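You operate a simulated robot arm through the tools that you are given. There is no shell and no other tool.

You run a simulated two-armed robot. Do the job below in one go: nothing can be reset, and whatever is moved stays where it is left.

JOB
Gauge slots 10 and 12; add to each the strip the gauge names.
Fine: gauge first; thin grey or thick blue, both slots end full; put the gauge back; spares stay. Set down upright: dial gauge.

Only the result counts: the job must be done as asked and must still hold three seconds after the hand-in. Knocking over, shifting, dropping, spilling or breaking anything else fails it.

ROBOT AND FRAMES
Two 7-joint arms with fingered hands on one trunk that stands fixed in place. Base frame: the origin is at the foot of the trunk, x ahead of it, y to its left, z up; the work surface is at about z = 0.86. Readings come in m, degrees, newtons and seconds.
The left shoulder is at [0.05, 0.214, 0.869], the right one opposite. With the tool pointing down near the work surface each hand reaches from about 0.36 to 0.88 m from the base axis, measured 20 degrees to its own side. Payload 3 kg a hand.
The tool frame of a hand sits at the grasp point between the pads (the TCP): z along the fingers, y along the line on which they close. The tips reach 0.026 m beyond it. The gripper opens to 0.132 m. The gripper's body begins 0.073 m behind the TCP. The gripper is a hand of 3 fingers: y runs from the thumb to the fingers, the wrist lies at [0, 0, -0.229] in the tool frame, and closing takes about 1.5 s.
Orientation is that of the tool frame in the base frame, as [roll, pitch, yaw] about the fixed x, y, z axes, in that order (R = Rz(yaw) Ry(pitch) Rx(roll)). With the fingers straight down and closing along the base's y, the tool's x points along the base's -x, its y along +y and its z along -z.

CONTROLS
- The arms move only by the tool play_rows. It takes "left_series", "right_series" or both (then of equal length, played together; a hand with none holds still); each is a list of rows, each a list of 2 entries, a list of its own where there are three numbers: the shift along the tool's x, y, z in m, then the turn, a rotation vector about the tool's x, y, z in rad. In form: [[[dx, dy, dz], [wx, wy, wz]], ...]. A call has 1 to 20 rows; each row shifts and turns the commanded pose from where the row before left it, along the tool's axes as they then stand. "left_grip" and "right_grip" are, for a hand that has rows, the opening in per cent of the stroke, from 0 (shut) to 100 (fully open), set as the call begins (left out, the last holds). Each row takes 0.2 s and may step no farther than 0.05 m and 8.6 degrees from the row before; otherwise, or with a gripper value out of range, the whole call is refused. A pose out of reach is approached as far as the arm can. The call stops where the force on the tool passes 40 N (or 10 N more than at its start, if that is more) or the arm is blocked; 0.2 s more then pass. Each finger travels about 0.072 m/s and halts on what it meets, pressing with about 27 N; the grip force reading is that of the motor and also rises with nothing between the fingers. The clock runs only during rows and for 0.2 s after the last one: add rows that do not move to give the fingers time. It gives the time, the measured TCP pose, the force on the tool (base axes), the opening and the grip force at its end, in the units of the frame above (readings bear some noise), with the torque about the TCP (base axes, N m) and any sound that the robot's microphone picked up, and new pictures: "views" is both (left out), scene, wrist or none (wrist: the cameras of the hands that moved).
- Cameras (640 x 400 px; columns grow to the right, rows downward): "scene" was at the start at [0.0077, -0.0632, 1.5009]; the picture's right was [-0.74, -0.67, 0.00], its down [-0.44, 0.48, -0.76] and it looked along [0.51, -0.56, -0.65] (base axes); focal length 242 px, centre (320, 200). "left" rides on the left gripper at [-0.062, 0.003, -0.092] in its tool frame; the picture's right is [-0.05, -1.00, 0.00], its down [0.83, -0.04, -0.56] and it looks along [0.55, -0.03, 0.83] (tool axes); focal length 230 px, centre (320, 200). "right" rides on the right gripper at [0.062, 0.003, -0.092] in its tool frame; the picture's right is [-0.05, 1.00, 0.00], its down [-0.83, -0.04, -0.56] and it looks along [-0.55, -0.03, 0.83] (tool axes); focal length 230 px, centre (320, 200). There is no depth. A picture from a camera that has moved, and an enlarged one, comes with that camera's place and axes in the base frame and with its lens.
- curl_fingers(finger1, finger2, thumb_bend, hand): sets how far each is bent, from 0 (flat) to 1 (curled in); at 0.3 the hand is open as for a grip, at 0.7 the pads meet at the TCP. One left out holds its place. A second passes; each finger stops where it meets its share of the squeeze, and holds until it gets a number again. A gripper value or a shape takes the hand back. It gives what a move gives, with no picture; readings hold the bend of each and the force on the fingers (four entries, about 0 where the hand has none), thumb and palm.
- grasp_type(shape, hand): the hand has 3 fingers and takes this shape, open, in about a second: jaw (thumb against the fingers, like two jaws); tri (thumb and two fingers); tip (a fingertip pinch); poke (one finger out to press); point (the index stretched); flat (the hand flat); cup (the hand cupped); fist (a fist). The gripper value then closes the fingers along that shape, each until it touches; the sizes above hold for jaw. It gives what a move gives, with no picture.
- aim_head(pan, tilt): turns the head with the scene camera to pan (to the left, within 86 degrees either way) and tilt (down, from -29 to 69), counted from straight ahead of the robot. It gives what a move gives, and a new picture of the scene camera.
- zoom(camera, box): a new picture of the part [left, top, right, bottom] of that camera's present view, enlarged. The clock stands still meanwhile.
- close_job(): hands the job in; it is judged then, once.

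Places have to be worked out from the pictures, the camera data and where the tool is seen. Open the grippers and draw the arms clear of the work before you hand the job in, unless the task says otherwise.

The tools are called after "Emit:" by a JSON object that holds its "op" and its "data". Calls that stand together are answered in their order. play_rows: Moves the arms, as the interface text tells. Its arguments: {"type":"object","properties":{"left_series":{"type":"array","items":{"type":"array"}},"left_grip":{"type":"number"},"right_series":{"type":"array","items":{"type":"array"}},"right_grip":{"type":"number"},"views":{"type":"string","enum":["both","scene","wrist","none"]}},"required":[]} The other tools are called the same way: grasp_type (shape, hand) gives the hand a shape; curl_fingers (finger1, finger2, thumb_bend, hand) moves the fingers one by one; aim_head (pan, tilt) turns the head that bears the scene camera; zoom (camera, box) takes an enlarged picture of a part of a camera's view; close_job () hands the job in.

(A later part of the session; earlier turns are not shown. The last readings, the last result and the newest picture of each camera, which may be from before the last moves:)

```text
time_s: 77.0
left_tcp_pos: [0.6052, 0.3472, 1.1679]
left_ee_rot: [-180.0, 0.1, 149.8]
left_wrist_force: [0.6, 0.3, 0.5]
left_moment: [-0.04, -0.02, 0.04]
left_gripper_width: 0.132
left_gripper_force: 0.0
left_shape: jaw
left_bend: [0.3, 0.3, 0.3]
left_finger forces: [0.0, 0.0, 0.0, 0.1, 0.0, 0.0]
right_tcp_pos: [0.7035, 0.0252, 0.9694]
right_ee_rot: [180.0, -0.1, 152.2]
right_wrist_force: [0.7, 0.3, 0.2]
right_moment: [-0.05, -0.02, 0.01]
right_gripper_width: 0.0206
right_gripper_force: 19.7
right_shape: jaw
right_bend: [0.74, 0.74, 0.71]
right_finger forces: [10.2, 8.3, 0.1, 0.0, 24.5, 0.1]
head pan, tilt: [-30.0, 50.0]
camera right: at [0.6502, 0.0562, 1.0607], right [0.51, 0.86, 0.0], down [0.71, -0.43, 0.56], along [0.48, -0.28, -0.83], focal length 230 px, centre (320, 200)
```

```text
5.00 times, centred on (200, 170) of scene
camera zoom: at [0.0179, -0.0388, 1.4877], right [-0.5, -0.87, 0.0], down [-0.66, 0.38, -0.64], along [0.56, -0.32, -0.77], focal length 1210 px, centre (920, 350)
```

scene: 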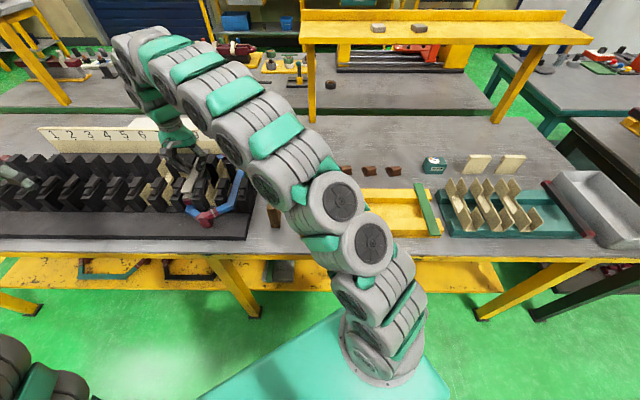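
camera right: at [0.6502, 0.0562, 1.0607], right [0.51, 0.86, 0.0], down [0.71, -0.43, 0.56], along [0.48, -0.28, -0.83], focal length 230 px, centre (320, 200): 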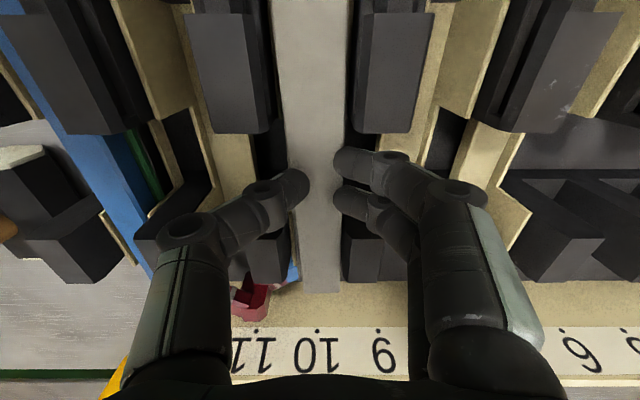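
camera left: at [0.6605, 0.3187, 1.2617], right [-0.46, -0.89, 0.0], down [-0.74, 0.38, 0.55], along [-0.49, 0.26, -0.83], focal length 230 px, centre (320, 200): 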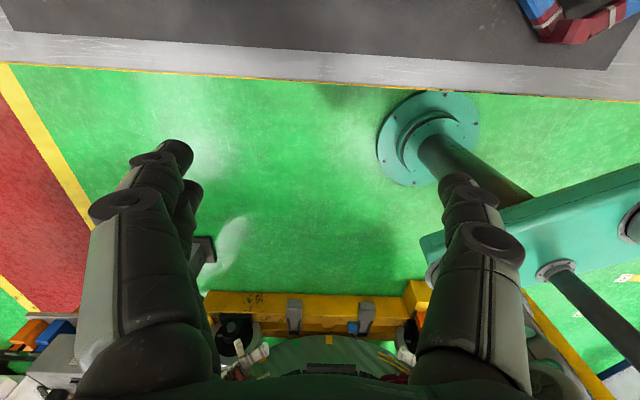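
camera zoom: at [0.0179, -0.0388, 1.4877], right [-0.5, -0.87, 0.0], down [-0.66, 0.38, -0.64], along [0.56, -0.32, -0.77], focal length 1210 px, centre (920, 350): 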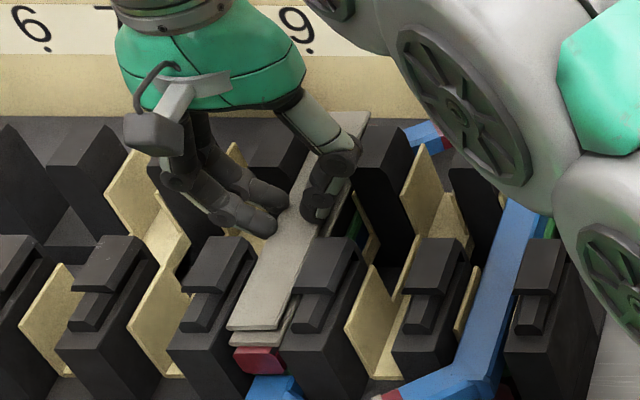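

Strip is inside the slot, offset +2 mm with ~0.7° yaw; I trim that and lower until contact is felt.

Emit:
{"op": "play_rows", "data": {"right_series": [[[0, -0.002, 0], [0, 0, 0.012]], [[0, 0, 0.002], [0, 0, 0]], [[0, 0, 0.002], [0, 0, 0]], [[0, 0, 0], [0, 0, 0]], [[0, 0, 0], [0, 0, 0]]], "views": "wrist"}}

Emit:
{"op": "zoom", "data": {"camera": "scene", "box": [170, 150, 230, 210]}}

```text
time_s: 78.2
left_tcp_pos: [0.6038, 0.3464, 1.1679]
left_ee_rot: [180.0, 0.0, 149.6]
left_wrist_force: [0.1, -0.1, 0.3]
left_moment: [0.05, -0.04, 0.0]
left_gripper_width: 0.1319
left_gripper_force: 0.0
left_shape: jaw
left_bend: [0.3, 0.3, 0.3]
left_finger forces: [0.0, 0.0, 0.0, 0.0, 0.0, 0.1]
right_tcp_pos: [0.703, 0.0239, 0.9665]
right_ee_rot: [179.9, 0.0, 151.4]
right_wrist_force: [0.1, 0.4, -0.5]
right_moment: [0.0, -0.05, 0.02]
right_gripper_width: 0.0204
right_gripper_force: 20.1
right_shape: jaw
right_bend: [0.74, 0.74, 0.71]
right_finger forces: [10.5, 8.6, 0.0, 0.0, 24.8, 0.0]
head pan, tilt: [-30.0, 50.0]
camera right: at [0.6498, 0.0553, 1.0571], right [0.52, 0.85, 0.0], down [0.71, -0.43, 0.56], along [0.47, -0.29, -0.83], focal length 230 px, centre (320, 200)
```

right: 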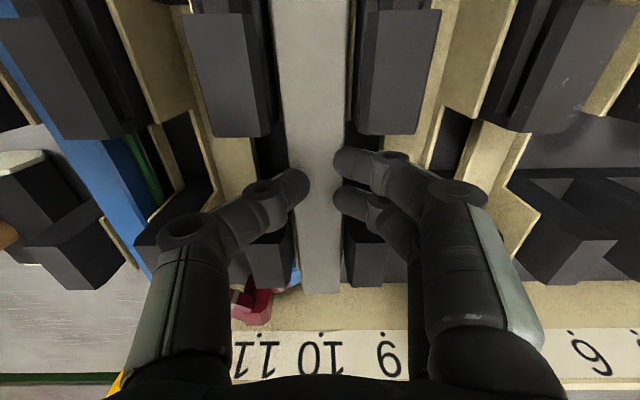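

```text
6.67 times, centred on (200, 180) of scene
camera zoom: at [0.0179, -0.0388, 1.4877], right [-0.5, -0.87, 0.0], down [-0.66, 0.38, -0.64], along [0.56, -0.32, -0.77], focal length 1614 px, centre (1120, 333)
```

zoom: 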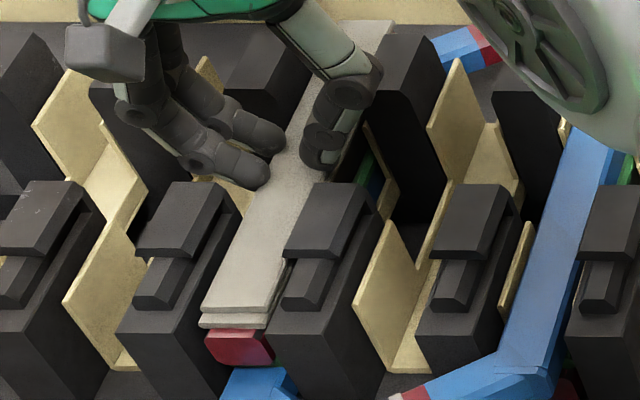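

The strip is a couple of mm above the leg. I continue down in 1.5 mm steps.

Emit:
{"op": "play_rows", "data": {"right_series": [[[0, 0, 0.0015], [0, 0, 0]], [[0, 0, 0.0015], [0, 0, 0]], [[0, 0, 0], [0, 0, 0]]], "views": "none"}}

Emit:
{"op": "zoom", "data": {"camera": "scene", "box": [170, 150, 230, 210]}}

```text
time_s: 79.0
left_tcp_pos: [0.6049, 0.3469, 1.1693]
left_ee_rot: [180.0, 0.0, 149.7]
left_wrist_force: [-0.3, -0.2, -0.2]
left_moment: [-0.02, -0.01, 0.0]
left_gripper_width: 0.1317
left_gripper_force: 0.1
left_shape: jaw
left_bend: [0.3, 0.3, 0.3]
left_finger forces: [0.0, 0.0, 0.0, 0.1, 0.0, 0.0]
right_tcp_pos: [0.7035, 0.0242, 0.9643]
right_ee_rot: [179.8, 0.2, 151.5]
right_wrist_force: [-1.0, 2.4, 30.7]
right_moment: [0.0, 0.02, -0.02]
right_gripper_width: 0.0222
right_gripper_force: 20.0
right_shape: jaw
right_bend: [0.75, 0.75, 0.71]
right_finger forces: [16.1, 14.6, 0.1, 0.0, 33.1, 0.0]
head pan, tilt: [-30.0, 50.0]
```

```text
6.67 times, centred on (200, 180) of scene
camera zoom: at [0.0175, -0.0388, 1.4877], right [-0.5, -0.87, 0.0], down [-0.66, 0.38, -0.64], along [0.56, -0.32, -0.77], focal length 1614 px, centre (1120, 333)
```

zoom: 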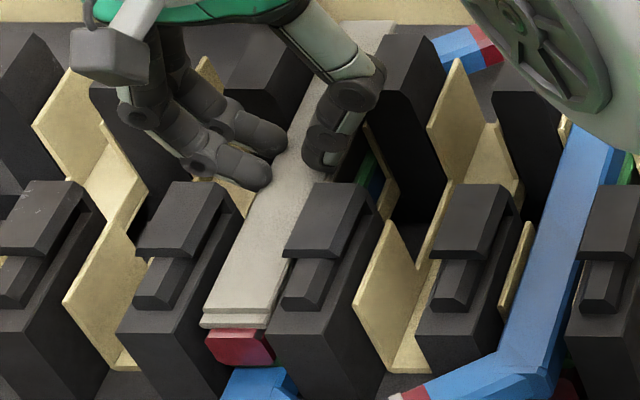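

Firm contact with the leg. I ease off 1 mm and open the fingers.

Emit:
{"op": "play_rows", "data": {"right_series": [[[0, 0, -0.0015], [0, 0, 0]], [[0, 0, 0], [0, 0, 0]]], "views": "none"}}

Emit:
{"op": "play_rows", "data": {"right_series": [[[0, 0, 0], [0, 0, 0]], [[0, 0, 0], [0, 0, 0]], [[0, 0, 0], [0, 0, 0]]], "right_grip": 32, "views": "wrist"}}

Emit:
{"op": "zoom", "data": {"camera": "scene", "box": [170, 140, 240, 210]}}

Emit:
{"op": "zoom", "data": {"camera": "right", "box": [240, 80, 400, 300]}}

```text
time_s: 79.6
left_tcp_pos: [0.6039, 0.3458, 1.1681]
left_ee_rot: [180.0, 0.1, 149.7]
left_wrist_force: [-0.6, 0.1, -0.8]
left_moment: [0.03, 0.04, -0.01]
left_gripper_width: 0.132
left_gripper_force: 0.0
left_shape: jaw
left_bend: [0.3, 0.3, 0.3]
left_finger forces: [0.1, 0.1, 0.0, 0.0, 0.0, 0.1]
right_tcp_pos: [0.7021, 0.0238, 0.9643]
right_ee_rot: [180.0, 0.1, 151.5]
right_wrist_force: [1.5, 3.6, 22.8]
right_moment: [0.12, -0.14, 0.01]
right_gripper_width: 0.0223
right_gripper_force: 19.8
right_shape: jaw
right_bend: [0.75, 0.75, 0.71]
right_finger forces: [16.1, 15.0, 0.1, 0.0, 30.4, 0.0]
head pan, tilt: [-30.0, 50.0]
```

```text
time_s: 80.4
left_tcp_pos: [0.6048, 0.3466, 1.1684]
left_ee_rot: [-179.9, 0.0, 149.8]
left_wrist_force: [-0.1, -0.4, 0.9]
left_moment: [0.01, -0.01, -0.01]
left_gripper_width: 0.1318
left_gripper_force: 0.1
left_shape: jaw
left_bend: [0.3, 0.3, 0.3]
left_finger forces: [0.0, 0.0, 0.1, 0.0, 0.0, 0.0]
right_tcp_pos: [0.7026, 0.023, 0.9639]
right_ee_rot: [-179.9, 0.0, 151.4]
right_wrist_force: [0.1, 0.6, -0.1]
right_moment: [0.0, 0.03, 0.01]
right_gripper_width: 0.0416
right_gripper_force: 0.1
right_shape: jaw
right_bend: [0.74, 0.74, 0.7]
right_finger forces: [0.0, 0.1, 0.1, 0.0, 0.0, 0.0]
head pan, tilt: [-30.0, 50.0]
camera right: at [0.6499, 0.0541, 1.0546], right [0.52, 0.85, 0.0], down [0.71, -0.43, 0.55], along [0.47, -0.29, -0.83], focal length 230 px, centre (320, 200)
```

right: 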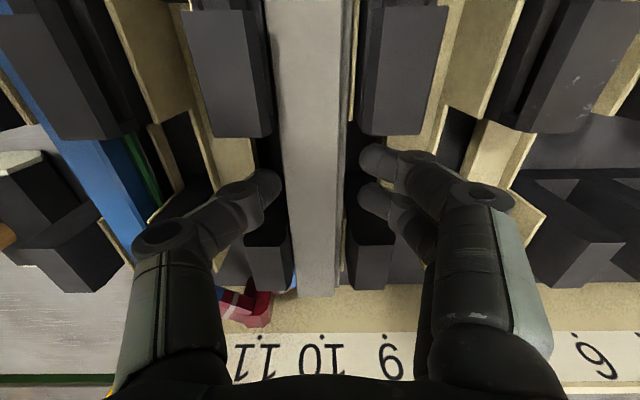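

```text
5.71 times, centred on (205, 175) of scene
camera zoom: at [0.0179, -0.0388, 1.4877], right [-0.5, -0.87, 0.0], down [-0.66, 0.38, -0.64], along [0.56, -0.32, -0.77], focal length 1383 px, centre (977, 343)
```

zoom: 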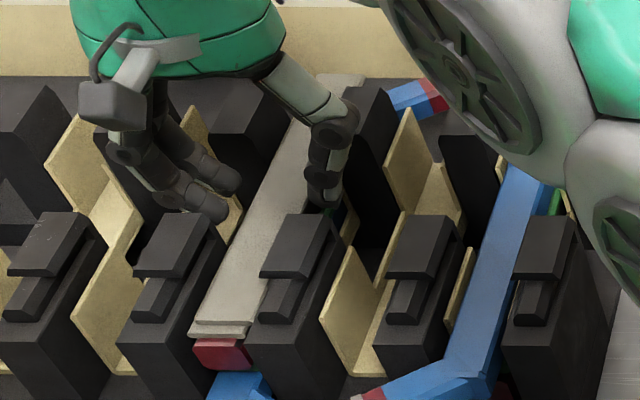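

```text
1.82 times, centred on (320, 190) of right
camera zoom: at [0.6499, 0.0541, 1.0546], right [0.52, 0.85, 0.0], down [0.71, -0.43, 0.55], along [0.47, -0.29, -0.83], focal length 418 px, centre (320, 218)
```

zoom: 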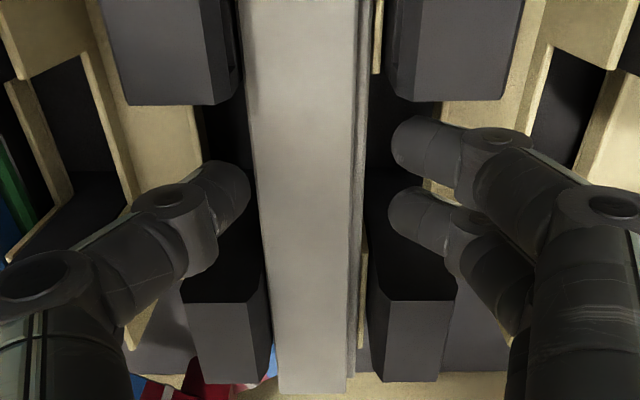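

The grey strip rests on the leg in slot 10. I raise the hand straight up and check.

Emit:
{"op": "play_rows", "data": {"right_series": [[[0, 0.002, -0.008], [0, 0, 0]], [[0, 0, -0.015], [0, 0, 0]], [[0, 0, -0.025], [0, 0, 0]], [[0.02, -0.02, -0.03], [0, 0, 0]], [[0.03, -0.03, 0], [0, 0, 0]], [[0.03, -0.03, -0.02], [0, 0, 0]], [[0, 0, 0], [0, 0, 0]]], "views": "both"}}

Emit:
{"op": "zoom", "data": {"camera": "right", "box": [300, 0, 620, 260]}}

Emit:
{"op": "zoom", "data": {"camera": "scene", "box": [160, 130, 270, 230]}}

```text
time_s: 82.0
left_tcp_pos: [0.6049, 0.3465, 1.1681]
left_ee_rot: [-180.0, 0.0, 149.7]
left_wrist_force: [-0.2, -0.1, 0.2]
left_moment: [0.02, 0.0, 0.01]
left_gripper_width: 0.1318
left_gripper_force: 0.0
left_shape: jaw
left_bend: [0.3, 0.3, 0.3]
left_finger forces: [0.0, 0.1, 0.0, 0.0, 0.0, 0.0]
right_tcp_pos: [0.5906, -0.0099, 1.066]
right_ee_rot: [180.0, 0.1, 151.5]
right_wrist_force: [1.0, -0.1, -0.1]
right_moment: [-0.02, -0.01, -0.01]
right_gripper_width: 0.0422
right_gripper_force: 0.1
right_shape: jaw
right_bend: [0.74, 0.74, 0.7]
right_finger forces: [0.1, 0.0, 0.0, 0.1, 0.1, 0.1]
head pan, tilt: [-30.0, 50.0]
camera right: at [0.5388, 0.0219, 1.1562], right [0.52, 0.85, 0.0], down [0.71, -0.43, 0.56], along [0.47, -0.29, -0.83], focal length 230 px, centre (320, 200)
```

scene: 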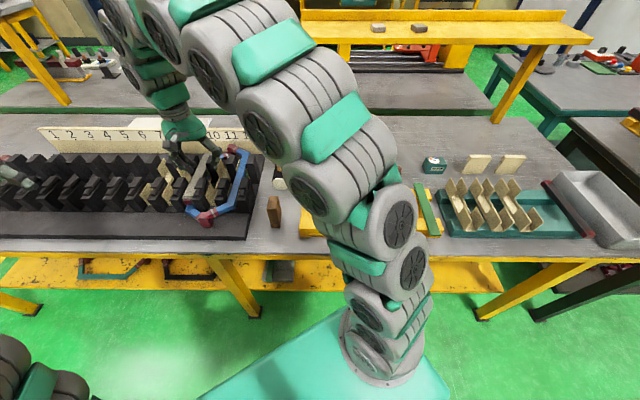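
right: 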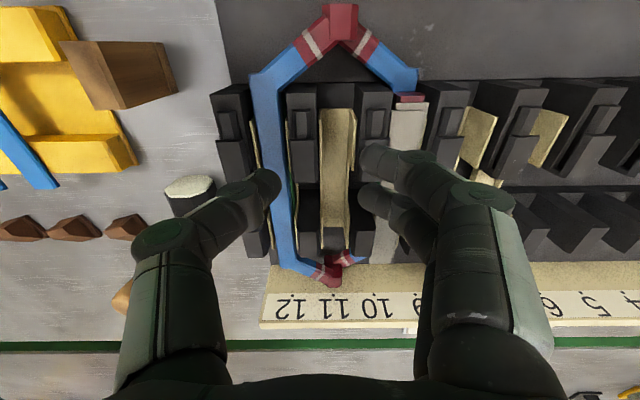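

```text
1.54 times, centred on (460, 130) of right
camera zoom: at [0.5388, 0.0219, 1.1562], right [0.52, 0.85, 0.0], down [0.71, -0.43, 0.56], along [0.47, -0.29, -0.83], focal length 354 px, centre (105, 308)
```

zoom: 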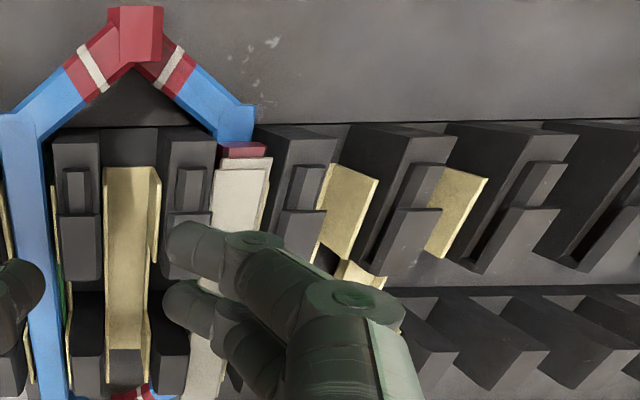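

```text
4.00 times, centred on (215, 180) of scene
camera zoom: at [0.0178, -0.0388, 1.4877], right [-0.5, -0.87, 0.0], down [-0.66, 0.38, -0.64], along [0.56, -0.32, -0.77], focal length 968 px, centre (740, 280)
```

zoom: 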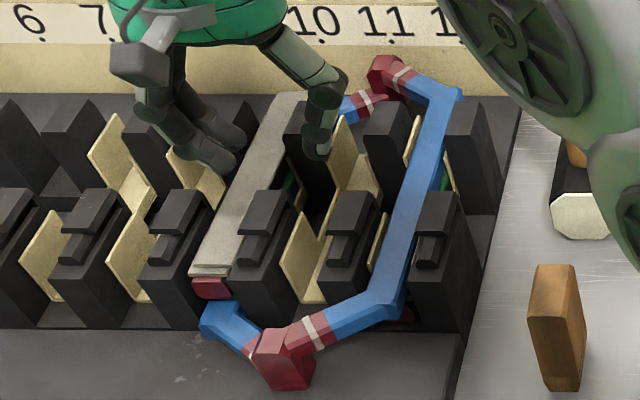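

Slot 10 is filled. I now carry the empty hand back over the tray, above the first blue strip.

Emit:
{"op": "play_rows", "data": {"right_series": [[[0, 0, -0.015], [0, 0, 0]], [[0.0033, -0.0425, 0], [0, 0, 0]], [[0.0033, -0.0425, 0], [0, 0, 0]], [[0.0033, -0.0425, 0], [0, 0, 0]], [[0.0033, -0.0425, 0], [0, 0, 0]], [[0.0033, -0.0425, 0], [0, 0, 0]], [[0.0033, -0.0425, 0], [0, 0, 0]], [[0.0033, -0.0425, 0], [0, 0, 0]], [[0.0033, -0.0425, 0], [0, 0, 0]], [[0.0033, -0.0425, 0], [0, 0, 0.013]], [[0.0033, -0.0428, 0], [0, 0, 0.013]], [[0, 0, 0], [0, 0, 0]], [[0, 0, 0], [0, 0, 0]]], "right_grip": 50, "views": "both"}}

Emit:
{"op": "zoom", "data": {"camera": "right", "box": [200, 0, 480, 200]}}

Emit:
{"op": "zoom", "data": {"camera": "scene", "box": [160, 130, 270, 230]}}

Emit:
{"op": "zoom", "data": {"camera": "scene", "box": [290, 150, 450, 250]}}

```text
time_s: 84.8
left_tcp_pos: [0.6044, 0.3454, 1.1672]
left_ee_rot: [-179.9, 0.0, 149.7]
left_wrist_force: [-0.2, -0.7, -0.3]
left_moment: [0.01, 0.02, -0.03]
left_gripper_width: 0.1321
left_gripper_force: 0.1
left_shape: jaw
left_bend: [0.3, 0.3, 0.3]
left_finger forces: [0.0, 0.0, 0.0, 0.0, 0.1, 0.0]
right_tcp_pos: [0.3639, -0.3666, 1.0772]
right_ee_rot: [179.9, 0.0, 150.1]
right_wrist_force: [0.0, 0.2, -0.6]
right_moment: [0.01, 0.0, 0.0]
right_gripper_width: 0.0658
right_gripper_force: 0.0
right_shape: jaw
right_bend: [0.73, 0.73, 0.7]
right_finger forces: [0.1, 0.0, 0.0, 0.1, 0.0, 0.0]
head pan, tilt: [-30.0, 50.0]
camera right: at [0.3119, -0.3335, 1.1673], right [0.54, 0.84, 0.0], down [0.7, -0.45, 0.56], along [0.47, -0.3, -0.83], focal length 230 px, centre (320, 200)
```

scene: 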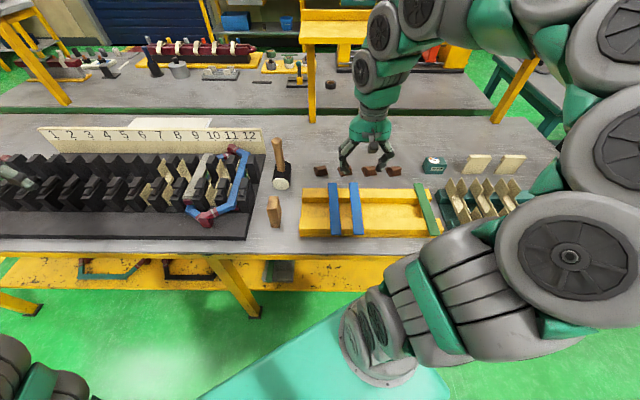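
right: 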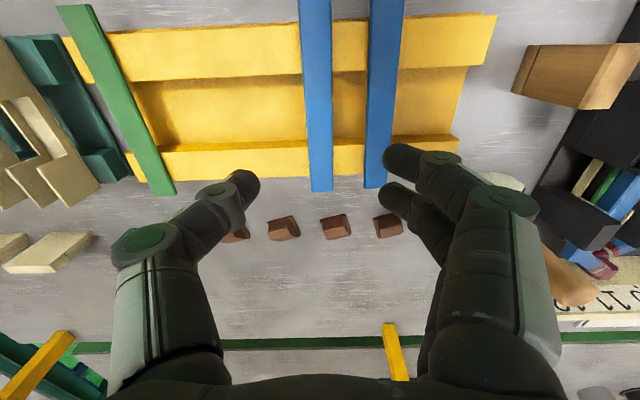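

```text
2.00 times, centred on (340, 100) of right
camera zoom: at [0.3119, -0.3335, 1.1673], right [0.54, 0.84, 0.0], down [0.7, -0.45, 0.56], along [0.47, -0.3, -0.83], focal length 460 px, centre (280, 400)
```

zoom: 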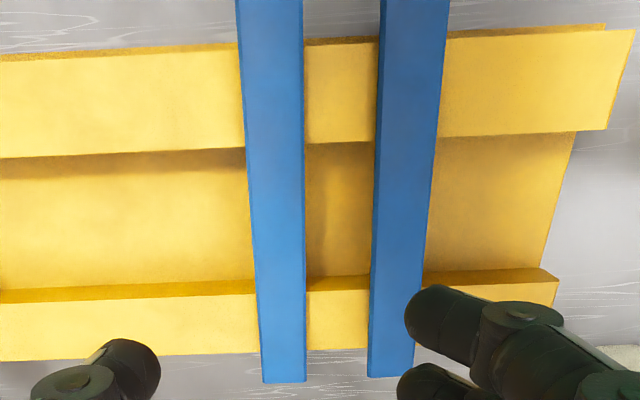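

```text
4.00 times, centred on (215, 180) of scene
camera zoom: at [0.0179, -0.0388, 1.4877], right [-0.5, -0.87, 0.0], down [-0.66, 0.38, -0.64], along [0.56, -0.32, -0.77], focal length 968 px, centre (740, 280)
```

zoom: 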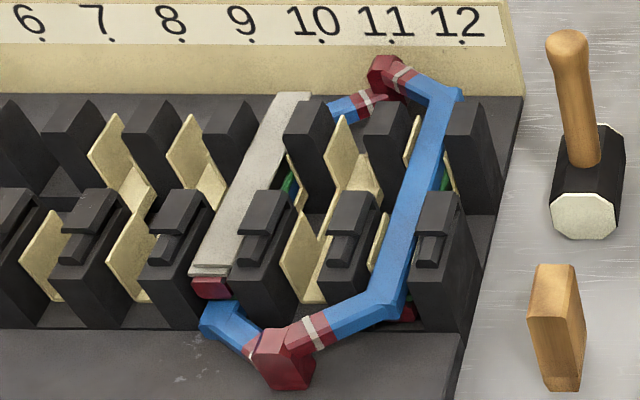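

```text
4.00 times, centred on (370, 200) of scene
camera zoom: at [0.0179, -0.0388, 1.4877], right [-0.5, -0.87, 0.0], down [-0.66, 0.38, -0.64], along [0.56, -0.32, -0.77], focal length 968 px, centre (120, 200)
```

zoom: 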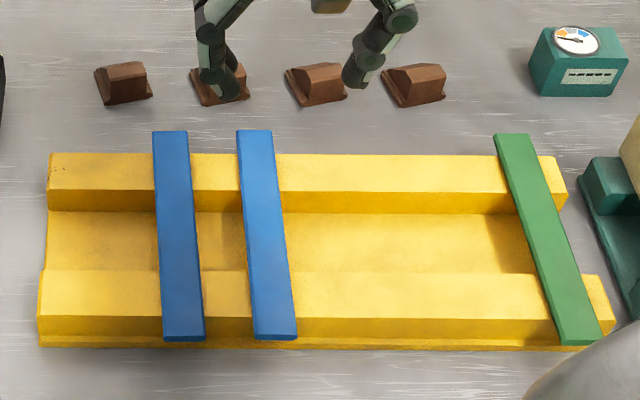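

Slot 10 shows the grey strip seated properly. Blue strip 1 lies at v≈-0.136, centre u≈0.496, top z≈0.909, with good gaps. I align and descend to TCP z≈0.922 so the tips meet its side faces.

Emit:
{"op": "play_rows", "data": {"right_series": [[[0.0024, -0.001, 0.02], [0, 0, 0]], [[0, 0, 0.04], [0, 0, 0]], [[0, 0, 0.04], [0, 0, 0]], [[0, 0, 0.03], [0, 0, 0]], [[0, 0, 0.015], [0, 0, 0]], [[0, 0, 0.009], [0, 0, 0]], [[0, 0, 0], [0, 0, 0]], [[0, 0, 0], [0, 0, 0]]], "right_grip": 38, "views": "wrist"}}

Emit:
{"op": "zoom", "data": {"camera": "right", "box": [220, 100, 420, 260]}}

Emit:
{"op": "zoom", "data": {"camera": "scene", "box": [300, 165, 400, 245]}}

```text
time_s: 86.6
left_tcp_pos: [0.6053, 0.345, 1.1682]
left_ee_rot: [180.0, 0.0, 149.8]
left_wrist_force: [0.0, 0.2, -0.2]
left_moment: [-0.01, 0.02, -0.02]
left_gripper_width: 0.1318
left_gripper_force: 0.0
left_shape: jaw
left_bend: [0.3, 0.3, 0.3]
left_finger forces: [0.1, 0.0, 0.0, 0.0, 0.0, 0.0]
right_tcp_pos: [0.3608, -0.3633, 0.9219]
right_ee_rot: [-179.9, 0.0, 150.0]
right_wrist_force: [-0.7, 0.2, 0.2]
right_moment: [0.04, 0.0, 0.0]
right_gripper_width: 0.0506
right_gripper_force: 0.1
right_shape: jaw
right_bend: [0.73, 0.73, 0.7]
right_finger forces: [0.0, 0.0, 0.0, 0.0, 0.1, 0.0]
head pan, tilt: [-30.0, 50.0]
camera right: at [0.3091, -0.3313, 1.0129], right [0.54, 0.84, 0.0], down [0.7, -0.45, 0.56], along [0.47, -0.3, -0.83], focal length 230 px, centre (320, 200)
```

right: 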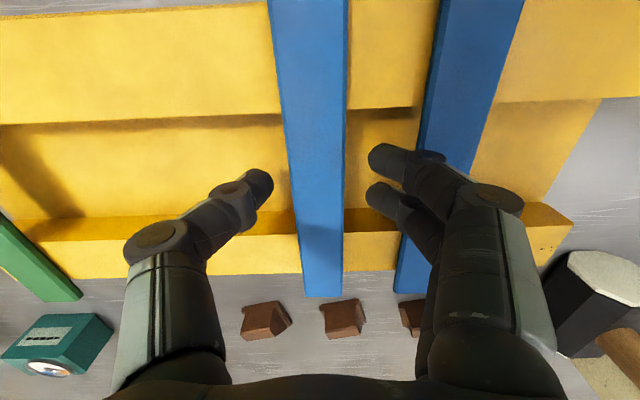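

```text
2.50 times, centred on (320, 180) of right
camera zoom: at [0.3091, -0.3313, 1.0129], right [0.54, 0.84, 0.0], down [0.7, -0.45, 0.56], along [0.47, -0.3, -0.83], focal length 575 px, centre (320, 250)
```

zoom: 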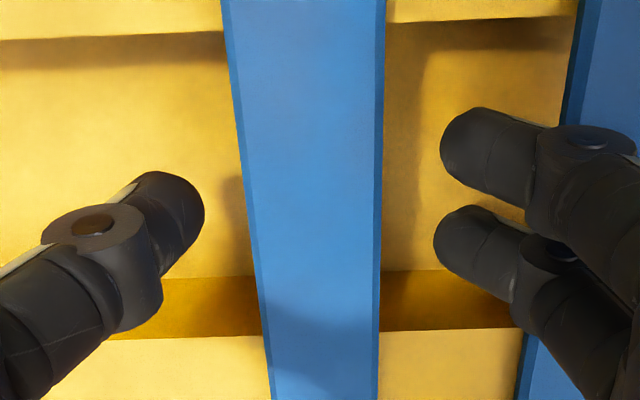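

```text
5.00 times, centred on (350, 205) of scene
camera zoom: at [0.0179, -0.0388, 1.4877], right [-0.5, -0.87, 0.0], down [-0.66, 0.38, -0.64], along [0.56, -0.32, -0.77], focal length 1210 px, centre (170, 175)
```

zoom: 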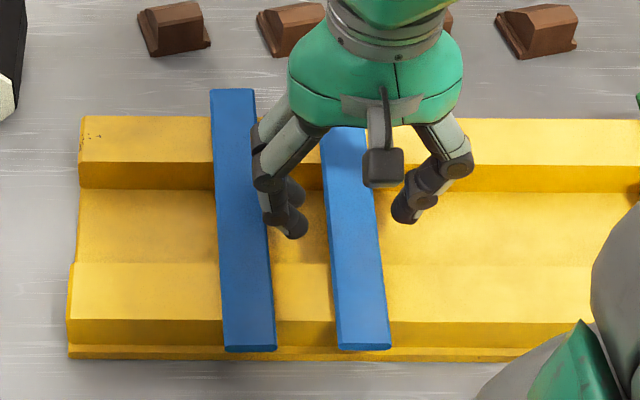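

Well aligned. I nudge 1.5 mm and close in stages on the blue strip.

Emit:
{"op": "play_rows", "data": {"right_series": [[[0, -0.0015, 0], [0, 0, 0]], [[0, 0, 0], [0, 0, 0]], [[0, 0, 0], [0, 0, 0]]], "right_grip": 24, "views": "none"}}

Emit:
{"op": "play_rows", "data": {"right_series": [[[0, 0, 0], [0, 0, 0]], [[0, 0, 0], [0, 0, 0]], [[0, 0, 0], [0, 0, 0]]], "right_grip": 20, "views": "wrist"}}

Emit:
{"op": "zoom", "data": {"camera": "right", "box": [220, 100, 420, 260]}}

```text
time_s: 87.4
left_tcp_pos: [0.6045, 0.3472, 1.168]
left_ee_rot: [179.9, 0.0, 149.7]
left_wrist_force: [-0.9, 0.3, 0.1]
left_moment: [0.0, -0.02, 0.0]
left_gripper_width: 0.1318
left_gripper_force: 0.0
left_shape: jaw
left_bend: [0.3, 0.3, 0.3]
left_finger forces: [0.1, 0.0, 0.0, 0.0, 0.0, 0.1]
right_tcp_pos: [0.3612, -0.3651, 0.9232]
right_ee_rot: [180.0, 0.0, 150.1]
right_wrist_force: [0.1, -0.2, -0.3]
right_moment: [0.01, 0.0, -0.04]
right_gripper_width: 0.0319
right_gripper_force: 0.1
right_shape: jaw
right_bend: [0.73, 0.73, 0.7]
right_finger forces: [0.0, 0.0, 0.1, 0.0, 0.0, 0.1]
head pan, tilt: [-30.0, 50.0]
```

```text
time_s: 88.2
left_tcp_pos: [0.6048, 0.3458, 1.1683]
left_ee_rot: [179.9, 0.0, 149.7]
left_wrist_force: [-0.3, 1.3, 0.3]
left_moment: [-0.02, -0.07, -0.03]
left_gripper_width: 0.1318
left_gripper_force: 0.0
left_shape: jaw
left_bend: [0.3, 0.3, 0.3]
left_finger forces: [0.0, 0.0, 0.1, 0.0, 0.0, 0.0]
right_tcp_pos: [0.3594, -0.3644, 0.9231]
right_ee_rot: [-179.9, 0.0, 150.0]
right_wrist_force: [-0.1, 0.5, 0.1]
right_moment: [0.03, -0.03, 0.0]
right_gripper_width: 0.0276
right_gripper_force: 0.0
right_shape: jaw
right_bend: [0.73, 0.73, 0.7]
right_finger forces: [0.5, 0.5, 0.0, 0.1, 0.5, 0.0]
head pan, tilt: [-30.0, 50.0]
camera right: at [0.308, -0.3325, 1.0133], right [0.54, 0.84, 0.0], down [0.7, -0.45, 0.56], along [0.47, -0.3, -0.83], focal length 230 px, centre (320, 200)
```

right: 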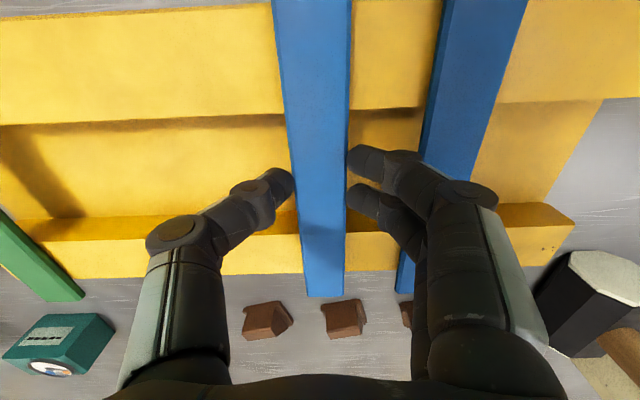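

```text
2.50 times, centred on (320, 180) of right
camera zoom: at [0.308, -0.3325, 1.0133], right [0.54, 0.84, 0.0], down [0.7, -0.45, 0.56], along [0.47, -0.3, -0.83], focal length 575 px, centre (320, 250)
```

zoom: 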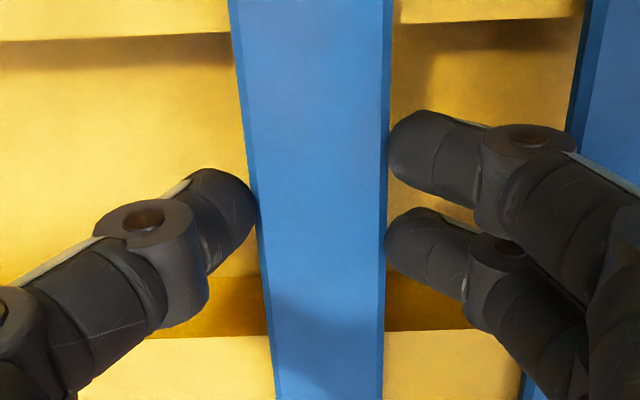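

Light even contact with no vertical force. I tighten to 18 %.

Emit:
{"op": "play_rows", "data": {"right_series": [[[0, 0, 0], [0, 0, 0]], [[0, 0, 0], [0, 0, 0]], [[0, 0, 0], [0, 0, 0]]], "right_grip": 18, "views": "wrist"}}

Emit:
{"op": "zoom", "data": {"camera": "right", "box": [220, 100, 420, 260]}}

```text
time_s: 89.0
left_tcp_pos: [0.6056, 0.3461, 1.1676]
left_ee_rot: [-179.9, 0.0, 149.6]
left_wrist_force: [0.0, 0.4, -0.3]
left_moment: [0.03, -0.02, 0.01]
left_gripper_width: 0.132
left_gripper_force: 0.1
left_shape: jaw
left_bend: [0.3, 0.3, 0.3]
left_finger forces: [0.0, 0.1, 0.1, 0.1, 0.1, 0.0]
right_tcp_pos: [0.3597, -0.3661, 0.9231]
right_ee_rot: [180.0, 0.0, 150.1]
right_wrist_force: [0.2, -0.7, 7.8]
right_moment: [-0.01, 0.05, -0.06]
right_gripper_width: 0.0242
right_gripper_force: 20.3
right_shape: jaw
right_bend: [0.73, 0.73, 0.7]
right_finger forces: [8.7, 8.8, 0.0, 0.0, 17.8, 0.0]
head pan, tilt: [-30.0, 50.0]
camera right: at [0.308, -0.3325, 1.0134], right [0.54, 0.84, 0.0], down [0.7, -0.45, 0.56], along [0.47, -0.3, -0.83], focal length 230 px, centre (320, 200)
```

right: 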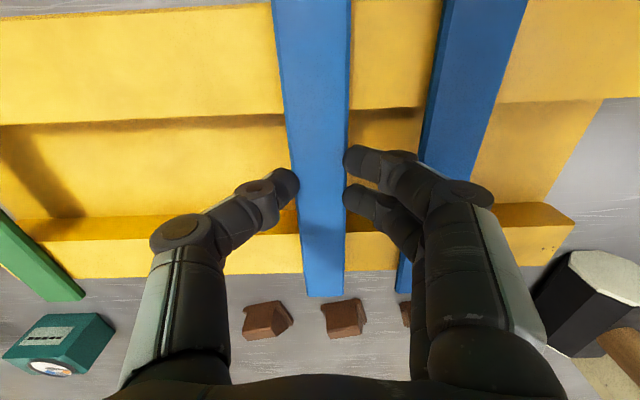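

```text
2.50 times, centred on (320, 180) of right
camera zoom: at [0.308, -0.3325, 1.0134], right [0.54, 0.84, 0.0], down [0.7, -0.45, 0.56], along [0.47, -0.3, -0.83], focal length 575 px, centre (320, 250)
```

zoom: 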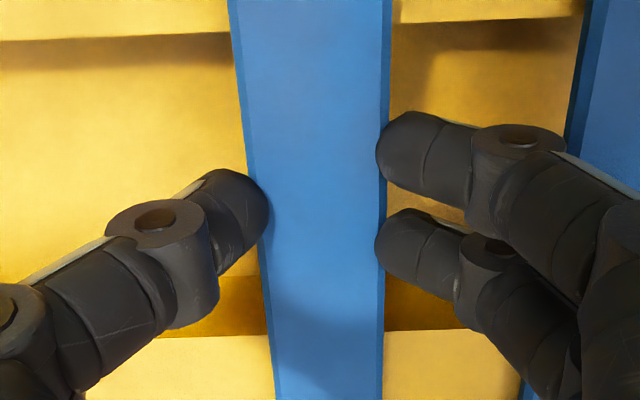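

Balanced grip (17.5 vs 17.8 N) with small down-force. I lift 6 mm and check that it comes along.

Emit:
{"op": "play_rows", "data": {"right_series": [[[0, 0, -0.002], [0, 0, 0]], [[0, 0, -0.004], [0, 0, 0]], [[0, 0, 0], [0, 0, 0]]], "views": "wrist"}}

Emit:
{"op": "zoom", "data": {"camera": "scene", "box": [300, 165, 400, 245]}}

Emit:
{"op": "zoom", "data": {"camera": "right", "box": [220, 100, 420, 260]}}

```text
time_s: 89.8
left_tcp_pos: [0.6042, 0.3451, 1.1673]
left_ee_rot: [-180.0, 0.0, 149.7]
left_wrist_force: [-0.9, 0.7, -0.3]
left_moment: [0.0, 0.02, -0.01]
left_gripper_width: 0.1317
left_gripper_force: 0.0
left_shape: jaw
left_bend: [0.3, 0.3, 0.3]
left_finger forces: [0.0, 0.0, 0.0, 0.0, 0.0, 0.0]
right_tcp_pos: [0.3578, -0.3646, 0.9299]
right_ee_rot: [-180.0, 0.0, 150.0]
right_wrist_force: [-0.4, 0.3, -0.2]
right_moment: [0.01, 0.03, 0.01]
right_gripper_width: 0.0139
right_gripper_force: 20.0
right_shape: jaw
right_bend: [0.76, 0.75, 0.75]
right_finger forces: [0.1, 0.0, 0.0, 0.0, 0.0, 0.0]
head pan, tilt: [-30.0, 50.0]
camera right: at [0.3071, -0.3323, 1.0205], right [0.54, 0.84, 0.0], down [0.7, -0.45, 0.55], along [0.46, -0.3, -0.83], focal length 230 px, centre (320, 200)
```

right: 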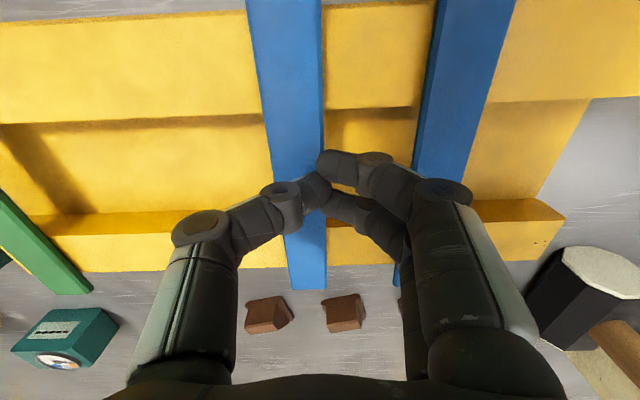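

```text
5.00 times, centred on (350, 205) of scene
camera zoom: at [0.0179, -0.0388, 1.4877], right [-0.5, -0.87, 0.0], down [-0.66, 0.38, -0.64], along [0.56, -0.32, -0.77], focal length 1210 px, centre (170, 175)
```

zoom: 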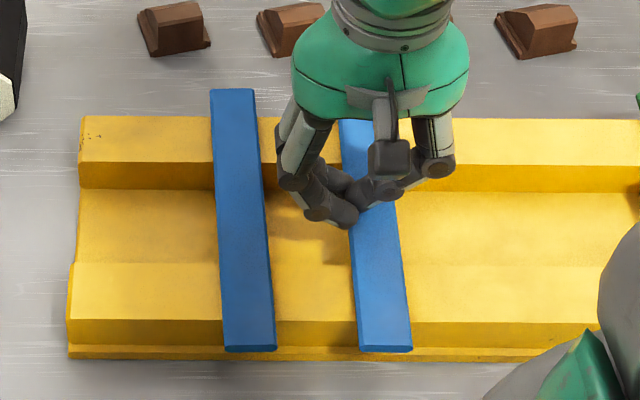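

```text
2.50 times, centred on (320, 180) of right
camera zoom: at [0.3071, -0.3323, 1.0205], right [0.54, 0.84, 0.0], down [0.7, -0.45, 0.55], along [0.46, -0.3, -0.83], focal length 575 px, centre (320, 250)
```

zoom: 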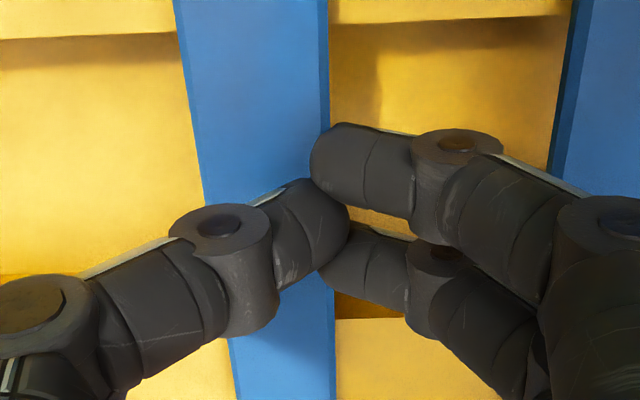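

The tips slid over the top this time (too high by ~5 mm) and pushed the strip 12 mm sideways on the rails. I rise, reopen, recentre (v≈-0.148) and come down 5 mm lower than before.

Emit:
{"op": "play_rows", "data": {"right_series": [[[0, 0, -0.03], [0, 0, 0]], [[0, -0.0056, 0], [0, 0, 0]], [[0, -0.0056, 0], [0, 0, 0]], [[0, 0, 0], [0, 0, 0]], [[0, 0, 0], [0, 0, 0]], [[0, 0, 0.02], [0, 0, 0]], [[0, 0, 0], [0, 0, 0]]], "right_grip": 38, "views": "wrist"}}

Emit:
{"op": "zoom", "data": {"camera": "right", "box": [220, 100, 420, 260]}}

```text
time_s: 91.4
left_tcp_pos: [0.6046, 0.346, 1.1685]
left_ee_rot: [180.0, 0.0, 149.7]
left_wrist_force: [0.2, 0.0, -1.1]
left_moment: [-0.01, -0.01, 0.03]
left_gripper_width: 0.132
left_gripper_force: 0.1
left_shape: jaw
left_bend: [0.3, 0.3, 0.3]
left_finger forces: [0.0, 0.0, 0.0, 0.0, 0.0, 0.0]
right_tcp_pos: [0.3528, -0.3762, 0.9404]
right_ee_rot: [-180.0, 0.0, 150.1]
right_wrist_force: [0.6, -0.2, -0.1]
right_moment: [0.03, -0.01, -0.01]
right_gripper_width: 0.0498
right_gripper_force: 0.0
right_shape: jaw
right_bend: [0.74, 0.74, 0.7]
right_finger forces: [0.0, 0.0, 0.0, 0.0, 0.0, 0.0]
head pan, tilt: [-30.0, 50.0]
camera right: at [0.3011, -0.3433, 1.0298], right [0.54, 0.84, 0.0], down [0.7, -0.45, 0.55], along [0.47, -0.3, -0.83], focal length 230 px, centre (320, 200)
```

right: 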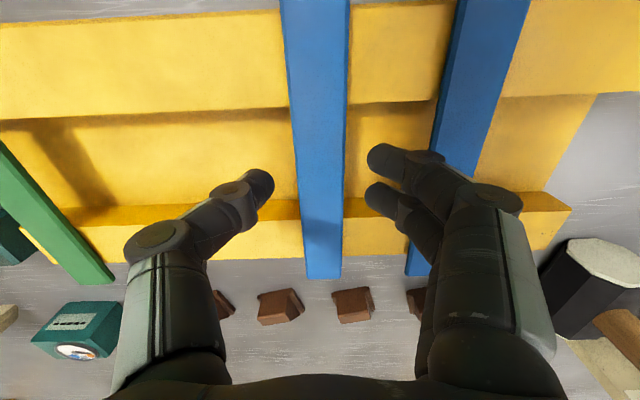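

```text
2.50 times, centred on (320, 180) of right
camera zoom: at [0.3011, -0.3433, 1.0298], right [0.54, 0.84, 0.0], down [0.7, -0.45, 0.55], along [0.47, -0.3, -0.83], focal length 575 px, centre (320, 250)
```

zoom: 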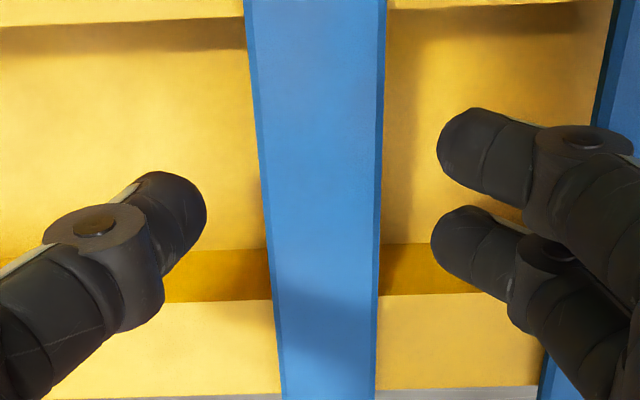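

Centred. I descend 21 mm to TCP z≈0.918 and close in stages.

Emit:
{"op": "play_rows", "data": {"right_series": [[[0, 0, 0.012], [0, 0, 0]], [[0, 0, 0.009], [0, 0, 0]], [[0, 0, 0], [0, 0, 0]], [[0, 0, 0], [0, 0, 0]]], "right_grip": 30, "views": "none"}}

Emit:
{"op": "play_rows", "data": {"right_series": [[[0, 0, 0], [0, 0, 0]], [[0, 0, 0], [0, 0, 0]]], "right_grip": 22, "views": "none"}}

Emit:
{"op": "play_rows", "data": {"right_series": [[[0, 0, 0], [0, 0, 0]], [[0, 0, 0], [0, 0, 0]]], "right_grip": 20, "views": "wrist"}}

```text
time_s: 92.4
left_tcp_pos: [0.6044, 0.347, 1.1685]
left_ee_rot: [180.0, 0.1, 149.7]
left_wrist_force: [-0.2, 1.3, -0.6]
left_moment: [0.04, -0.02, 0.01]
left_gripper_width: 0.132
left_gripper_force: 0.1
left_shape: jaw
left_bend: [0.3, 0.3, 0.3]
left_finger forces: [0.1, 0.0, 0.1, 0.0, 0.1, 0.0]
right_tcp_pos: [0.3537, -0.376, 0.9174]
right_ee_rot: [-180.0, 0.0, 150.0]
right_wrist_force: [0.6, 0.3, -0.4]
right_moment: [-0.02, 0.0, 0.0]
right_gripper_width: 0.0399
right_gripper_force: 0.0
right_shape: jaw
right_bend: [0.74, 0.74, 0.7]
right_finger forces: [0.0, 0.1, 0.1, 0.0, 0.0, 0.0]
head pan, tilt: [-30.0, 50.0]
```

```text
time_s: 93.0
left_tcp_pos: [0.6056, 0.3459, 1.1683]
left_ee_rot: [180.0, 0.0, 149.7]
left_wrist_force: [0.5, -0.5, 0.0]
left_moment: [0.03, 0.02, 0.0]
left_gripper_width: 0.1317
left_gripper_force: 0.0
left_shape: jaw
left_bend: [0.3, 0.3, 0.3]
left_finger forces: [0.0, 0.0, 0.0, 0.0, 0.0, 0.0]
right_tcp_pos: [0.3534, -0.3759, 0.9186]
right_ee_rot: [180.0, 0.1, 150.0]
right_wrist_force: [-0.7, 0.3, -0.1]
right_moment: [0.02, 0.0, 0.04]
right_gripper_width: 0.0296
right_gripper_force: 0.0
right_shape: jaw
right_bend: [0.73, 0.73, 0.7]
right_finger forces: [0.1, 0.0, 0.1, 0.0, 0.2, 0.1]
head pan, tilt: [-30.0, 50.0]
```

```text
time_s: 93.6
left_tcp_pos: [0.6054, 0.3458, 1.1678]
left_ee_rot: [180.0, 0.0, 149.8]
left_wrist_force: [0.2, -0.3, -0.5]
left_moment: [0.02, 0.01, -0.04]
left_gripper_width: 0.132
left_gripper_force: 0.2
left_shape: jaw
left_bend: [0.3, 0.3, 0.3]
left_finger forces: [0.1, 0.0, 0.1, 0.0, 0.1, 0.0]
right_tcp_pos: [0.3539, -0.3761, 0.9181]
right_ee_rot: [180.0, 0.0, 150.0]
right_wrist_force: [-0.4, 0.3, -0.5]
right_moment: [-0.01, -0.01, -0.01]
right_gripper_width: 0.0248
right_gripper_force: 20.0
right_shape: jaw
right_bend: [0.73, 0.73, 0.7]
right_finger forces: [8.9, 8.9, 0.1, 0.0, 17.9, 0.1]
head pan, tilt: [-30.0, 50.0]
camera right: at [0.3017, -0.3434, 1.0087], right [0.54, 0.84, 0.0], down [0.7, -0.45, 0.56], along [0.47, -0.3, -0.83], focal length 230 px, centre (320, 200)
```

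right: 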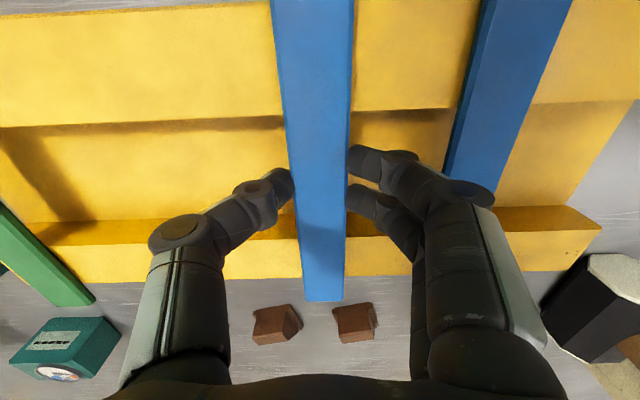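

Perfect: even grip 17.8/17.9 N and zero vertical force. I lift gently.

Emit:
{"op": "play_rows", "data": {"right_series": [[[0, 0, -0.003], [0, 0, 0]], [[0, 0, -0.005], [0, 0, 0]], [[0, 0, -0.007], [0, 0, 0]], [[0, 0, 0], [0, 0, 0]]], "views": "wrist"}}

Emit:
{"op": "zoom", "data": {"camera": "scene", "box": [300, 165, 400, 245]}}

Emit:
{"op": "zoom", "data": {"camera": "right", "box": [220, 100, 420, 310]}}

```text
time_s: 94.6
left_tcp_pos: [0.6047, 0.346, 1.1675]
left_ee_rot: [180.0, 0.1, 149.7]
left_wrist_force: [-0.7, -0.2, 0.7]
left_moment: [0.01, -0.01, -0.02]
left_gripper_width: 0.132
left_gripper_force: 0.0
left_shape: jaw
left_bend: [0.3, 0.3, 0.3]
left_finger forces: [0.0, 0.1, 0.0, 0.0, 0.0, 0.0]
right_tcp_pos: [0.3529, -0.3746, 0.9334]
right_ee_rot: [180.0, -0.1, 150.0]
right_wrist_force: [0.5, 0.5, -1.0]
right_moment: [0.01, 0.0, -0.02]
right_gripper_width: 0.0246
right_gripper_force: 20.0
right_shape: jaw
right_bend: [0.73, 0.73, 0.7]
right_finger forces: [8.8, 9.0, 0.0, 0.0, 17.9, 0.0]
head pan, tilt: [-30.0, 50.0]
camera right: at [0.3012, -0.3421, 1.0241], right [0.54, 0.84, 0.0], down [0.7, -0.45, 0.55], along [0.47, -0.3, -0.83], focal length 230 px, centre (320, 200)
```

right: 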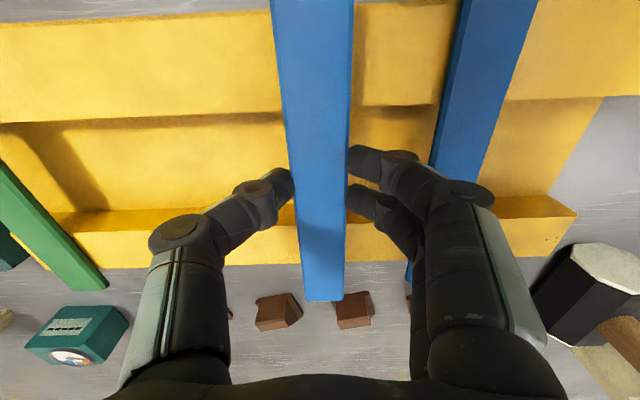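

```text
5.00 times, centred on (350, 205) of scene
camera zoom: at [0.0179, -0.0388, 1.4877], right [-0.5, -0.87, 0.0], down [-0.66, 0.38, -0.64], along [0.56, -0.32, -0.77], focal length 1210 px, centre (170, 175)
```

zoom: 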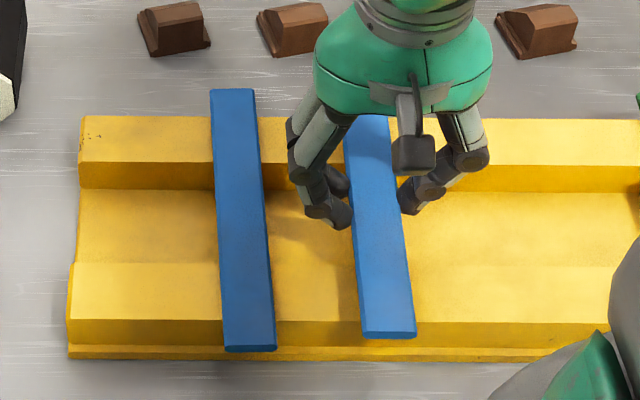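

```text
1.90 times, centred on (320, 205) of right
camera zoom: at [0.3012, -0.3421, 1.0241], right [0.54, 0.84, 0.0], down [0.7, -0.45, 0.55], along [0.47, -0.3, -0.83], focal length 438 px, centre (320, 190)
```

zoom: 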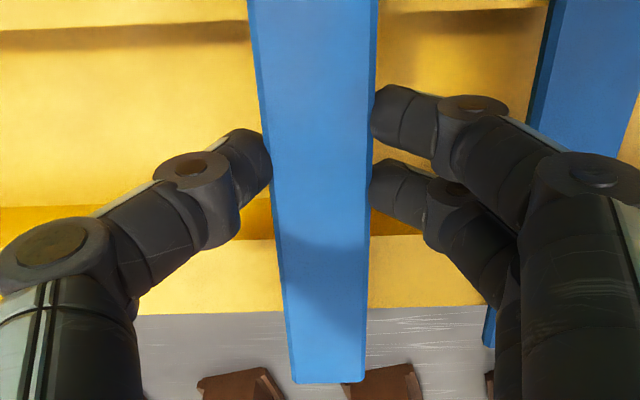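

The blue strip is held level with balanced force. I raise it to z≈1.10, straighten the yaw by 0.7°, and carry it sideways to slot 12's line.

Emit:
{"op": "play_rows", "data": {"right_series": [[[0, 0, -0.02], [0, 0, 0]], [[0, 0, -0.035], [0, 0, 0]], [[0, 0, -0.04], [0, 0, 0]], [[0, 0, -0.04], [0, 0, -0.006]], [[0, 0, -0.032], [0, 0, -0.006]], [[0, 0.02, 0], [0, 0, 0]], [[0, 0.034, 0], [0, 0, 0]], [[0, 0.034, 0], [0, 0, 0]], [[0, 0.034, 0], [0, 0, 0]], [[0, 0.034, 0], [0, 0, 0]], [[0, 0.034, 0], [0, 0, 0]], [[0, 0.034, 0], [0, 0, 0]], [[0, 0.034, 0], [0, 0, 0]], [[0, 0.034, 0], [0, 0, 0]], [[0, 0.034, 0], [0, 0, 0]], [[0, 0.034, 0], [0, 0, 0]], [[0, 0.0255, 0], [0, 0, 0]], [[0, 0, 0], [0, 0, 0]], [[0, 0, 0], [0, 0, 0]]], "views": "both"}}

```text
time_s: 98.6
left_tcp_pos: [0.6051, 0.3452, 1.1668]
left_ee_rot: [180.0, 0.0, 149.8]
left_wrist_force: [1.0, 0.5, 0.0]
left_moment: [-0.02, 0.03, 0.02]
left_gripper_width: 0.1316
left_gripper_force: 0.0
left_shape: jaw
left_bend: [0.3, 0.3, 0.3]
left_finger forces: [0.1, 0.0, 0.0, 0.0, 0.0, 0.0]
right_tcp_pos: [0.5443, -0.0378, 1.1006]
right_ee_rot: [-180.0, 0.0, 150.6]
right_wrist_force: [0.3, 0.0, -1.2]
right_moment: [0.0, -0.01, 0.0]
right_gripper_width: 0.0249
right_gripper_force: 19.6
right_shape: jaw
right_bend: [0.73, 0.73, 0.7]
right_finger forces: [8.9, 9.0, 0.1, 0.1, 18.0, 0.0]
head pan, tilt: [-30.0, 50.0]
camera right: at [0.4924, -0.0067, 1.1912], right [0.53, 0.85, 0.0], down [0.7, -0.44, 0.56], along [0.47, -0.3, -0.83], focal length 230 px, centre (320, 200)
```

scene: 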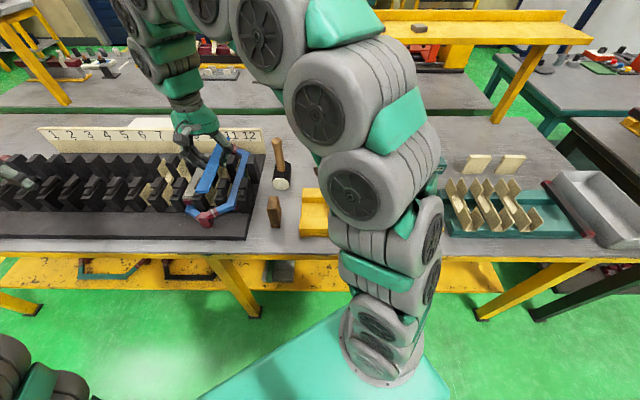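
right: 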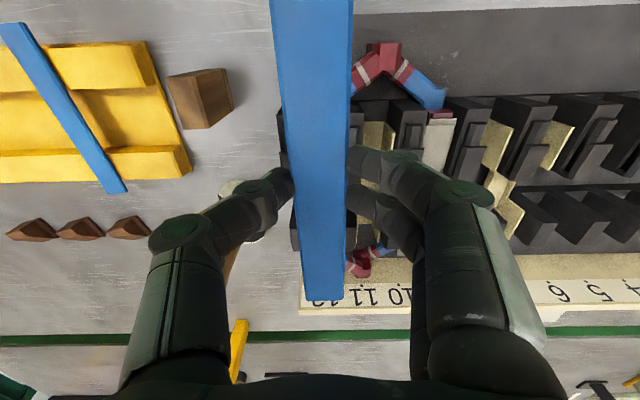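

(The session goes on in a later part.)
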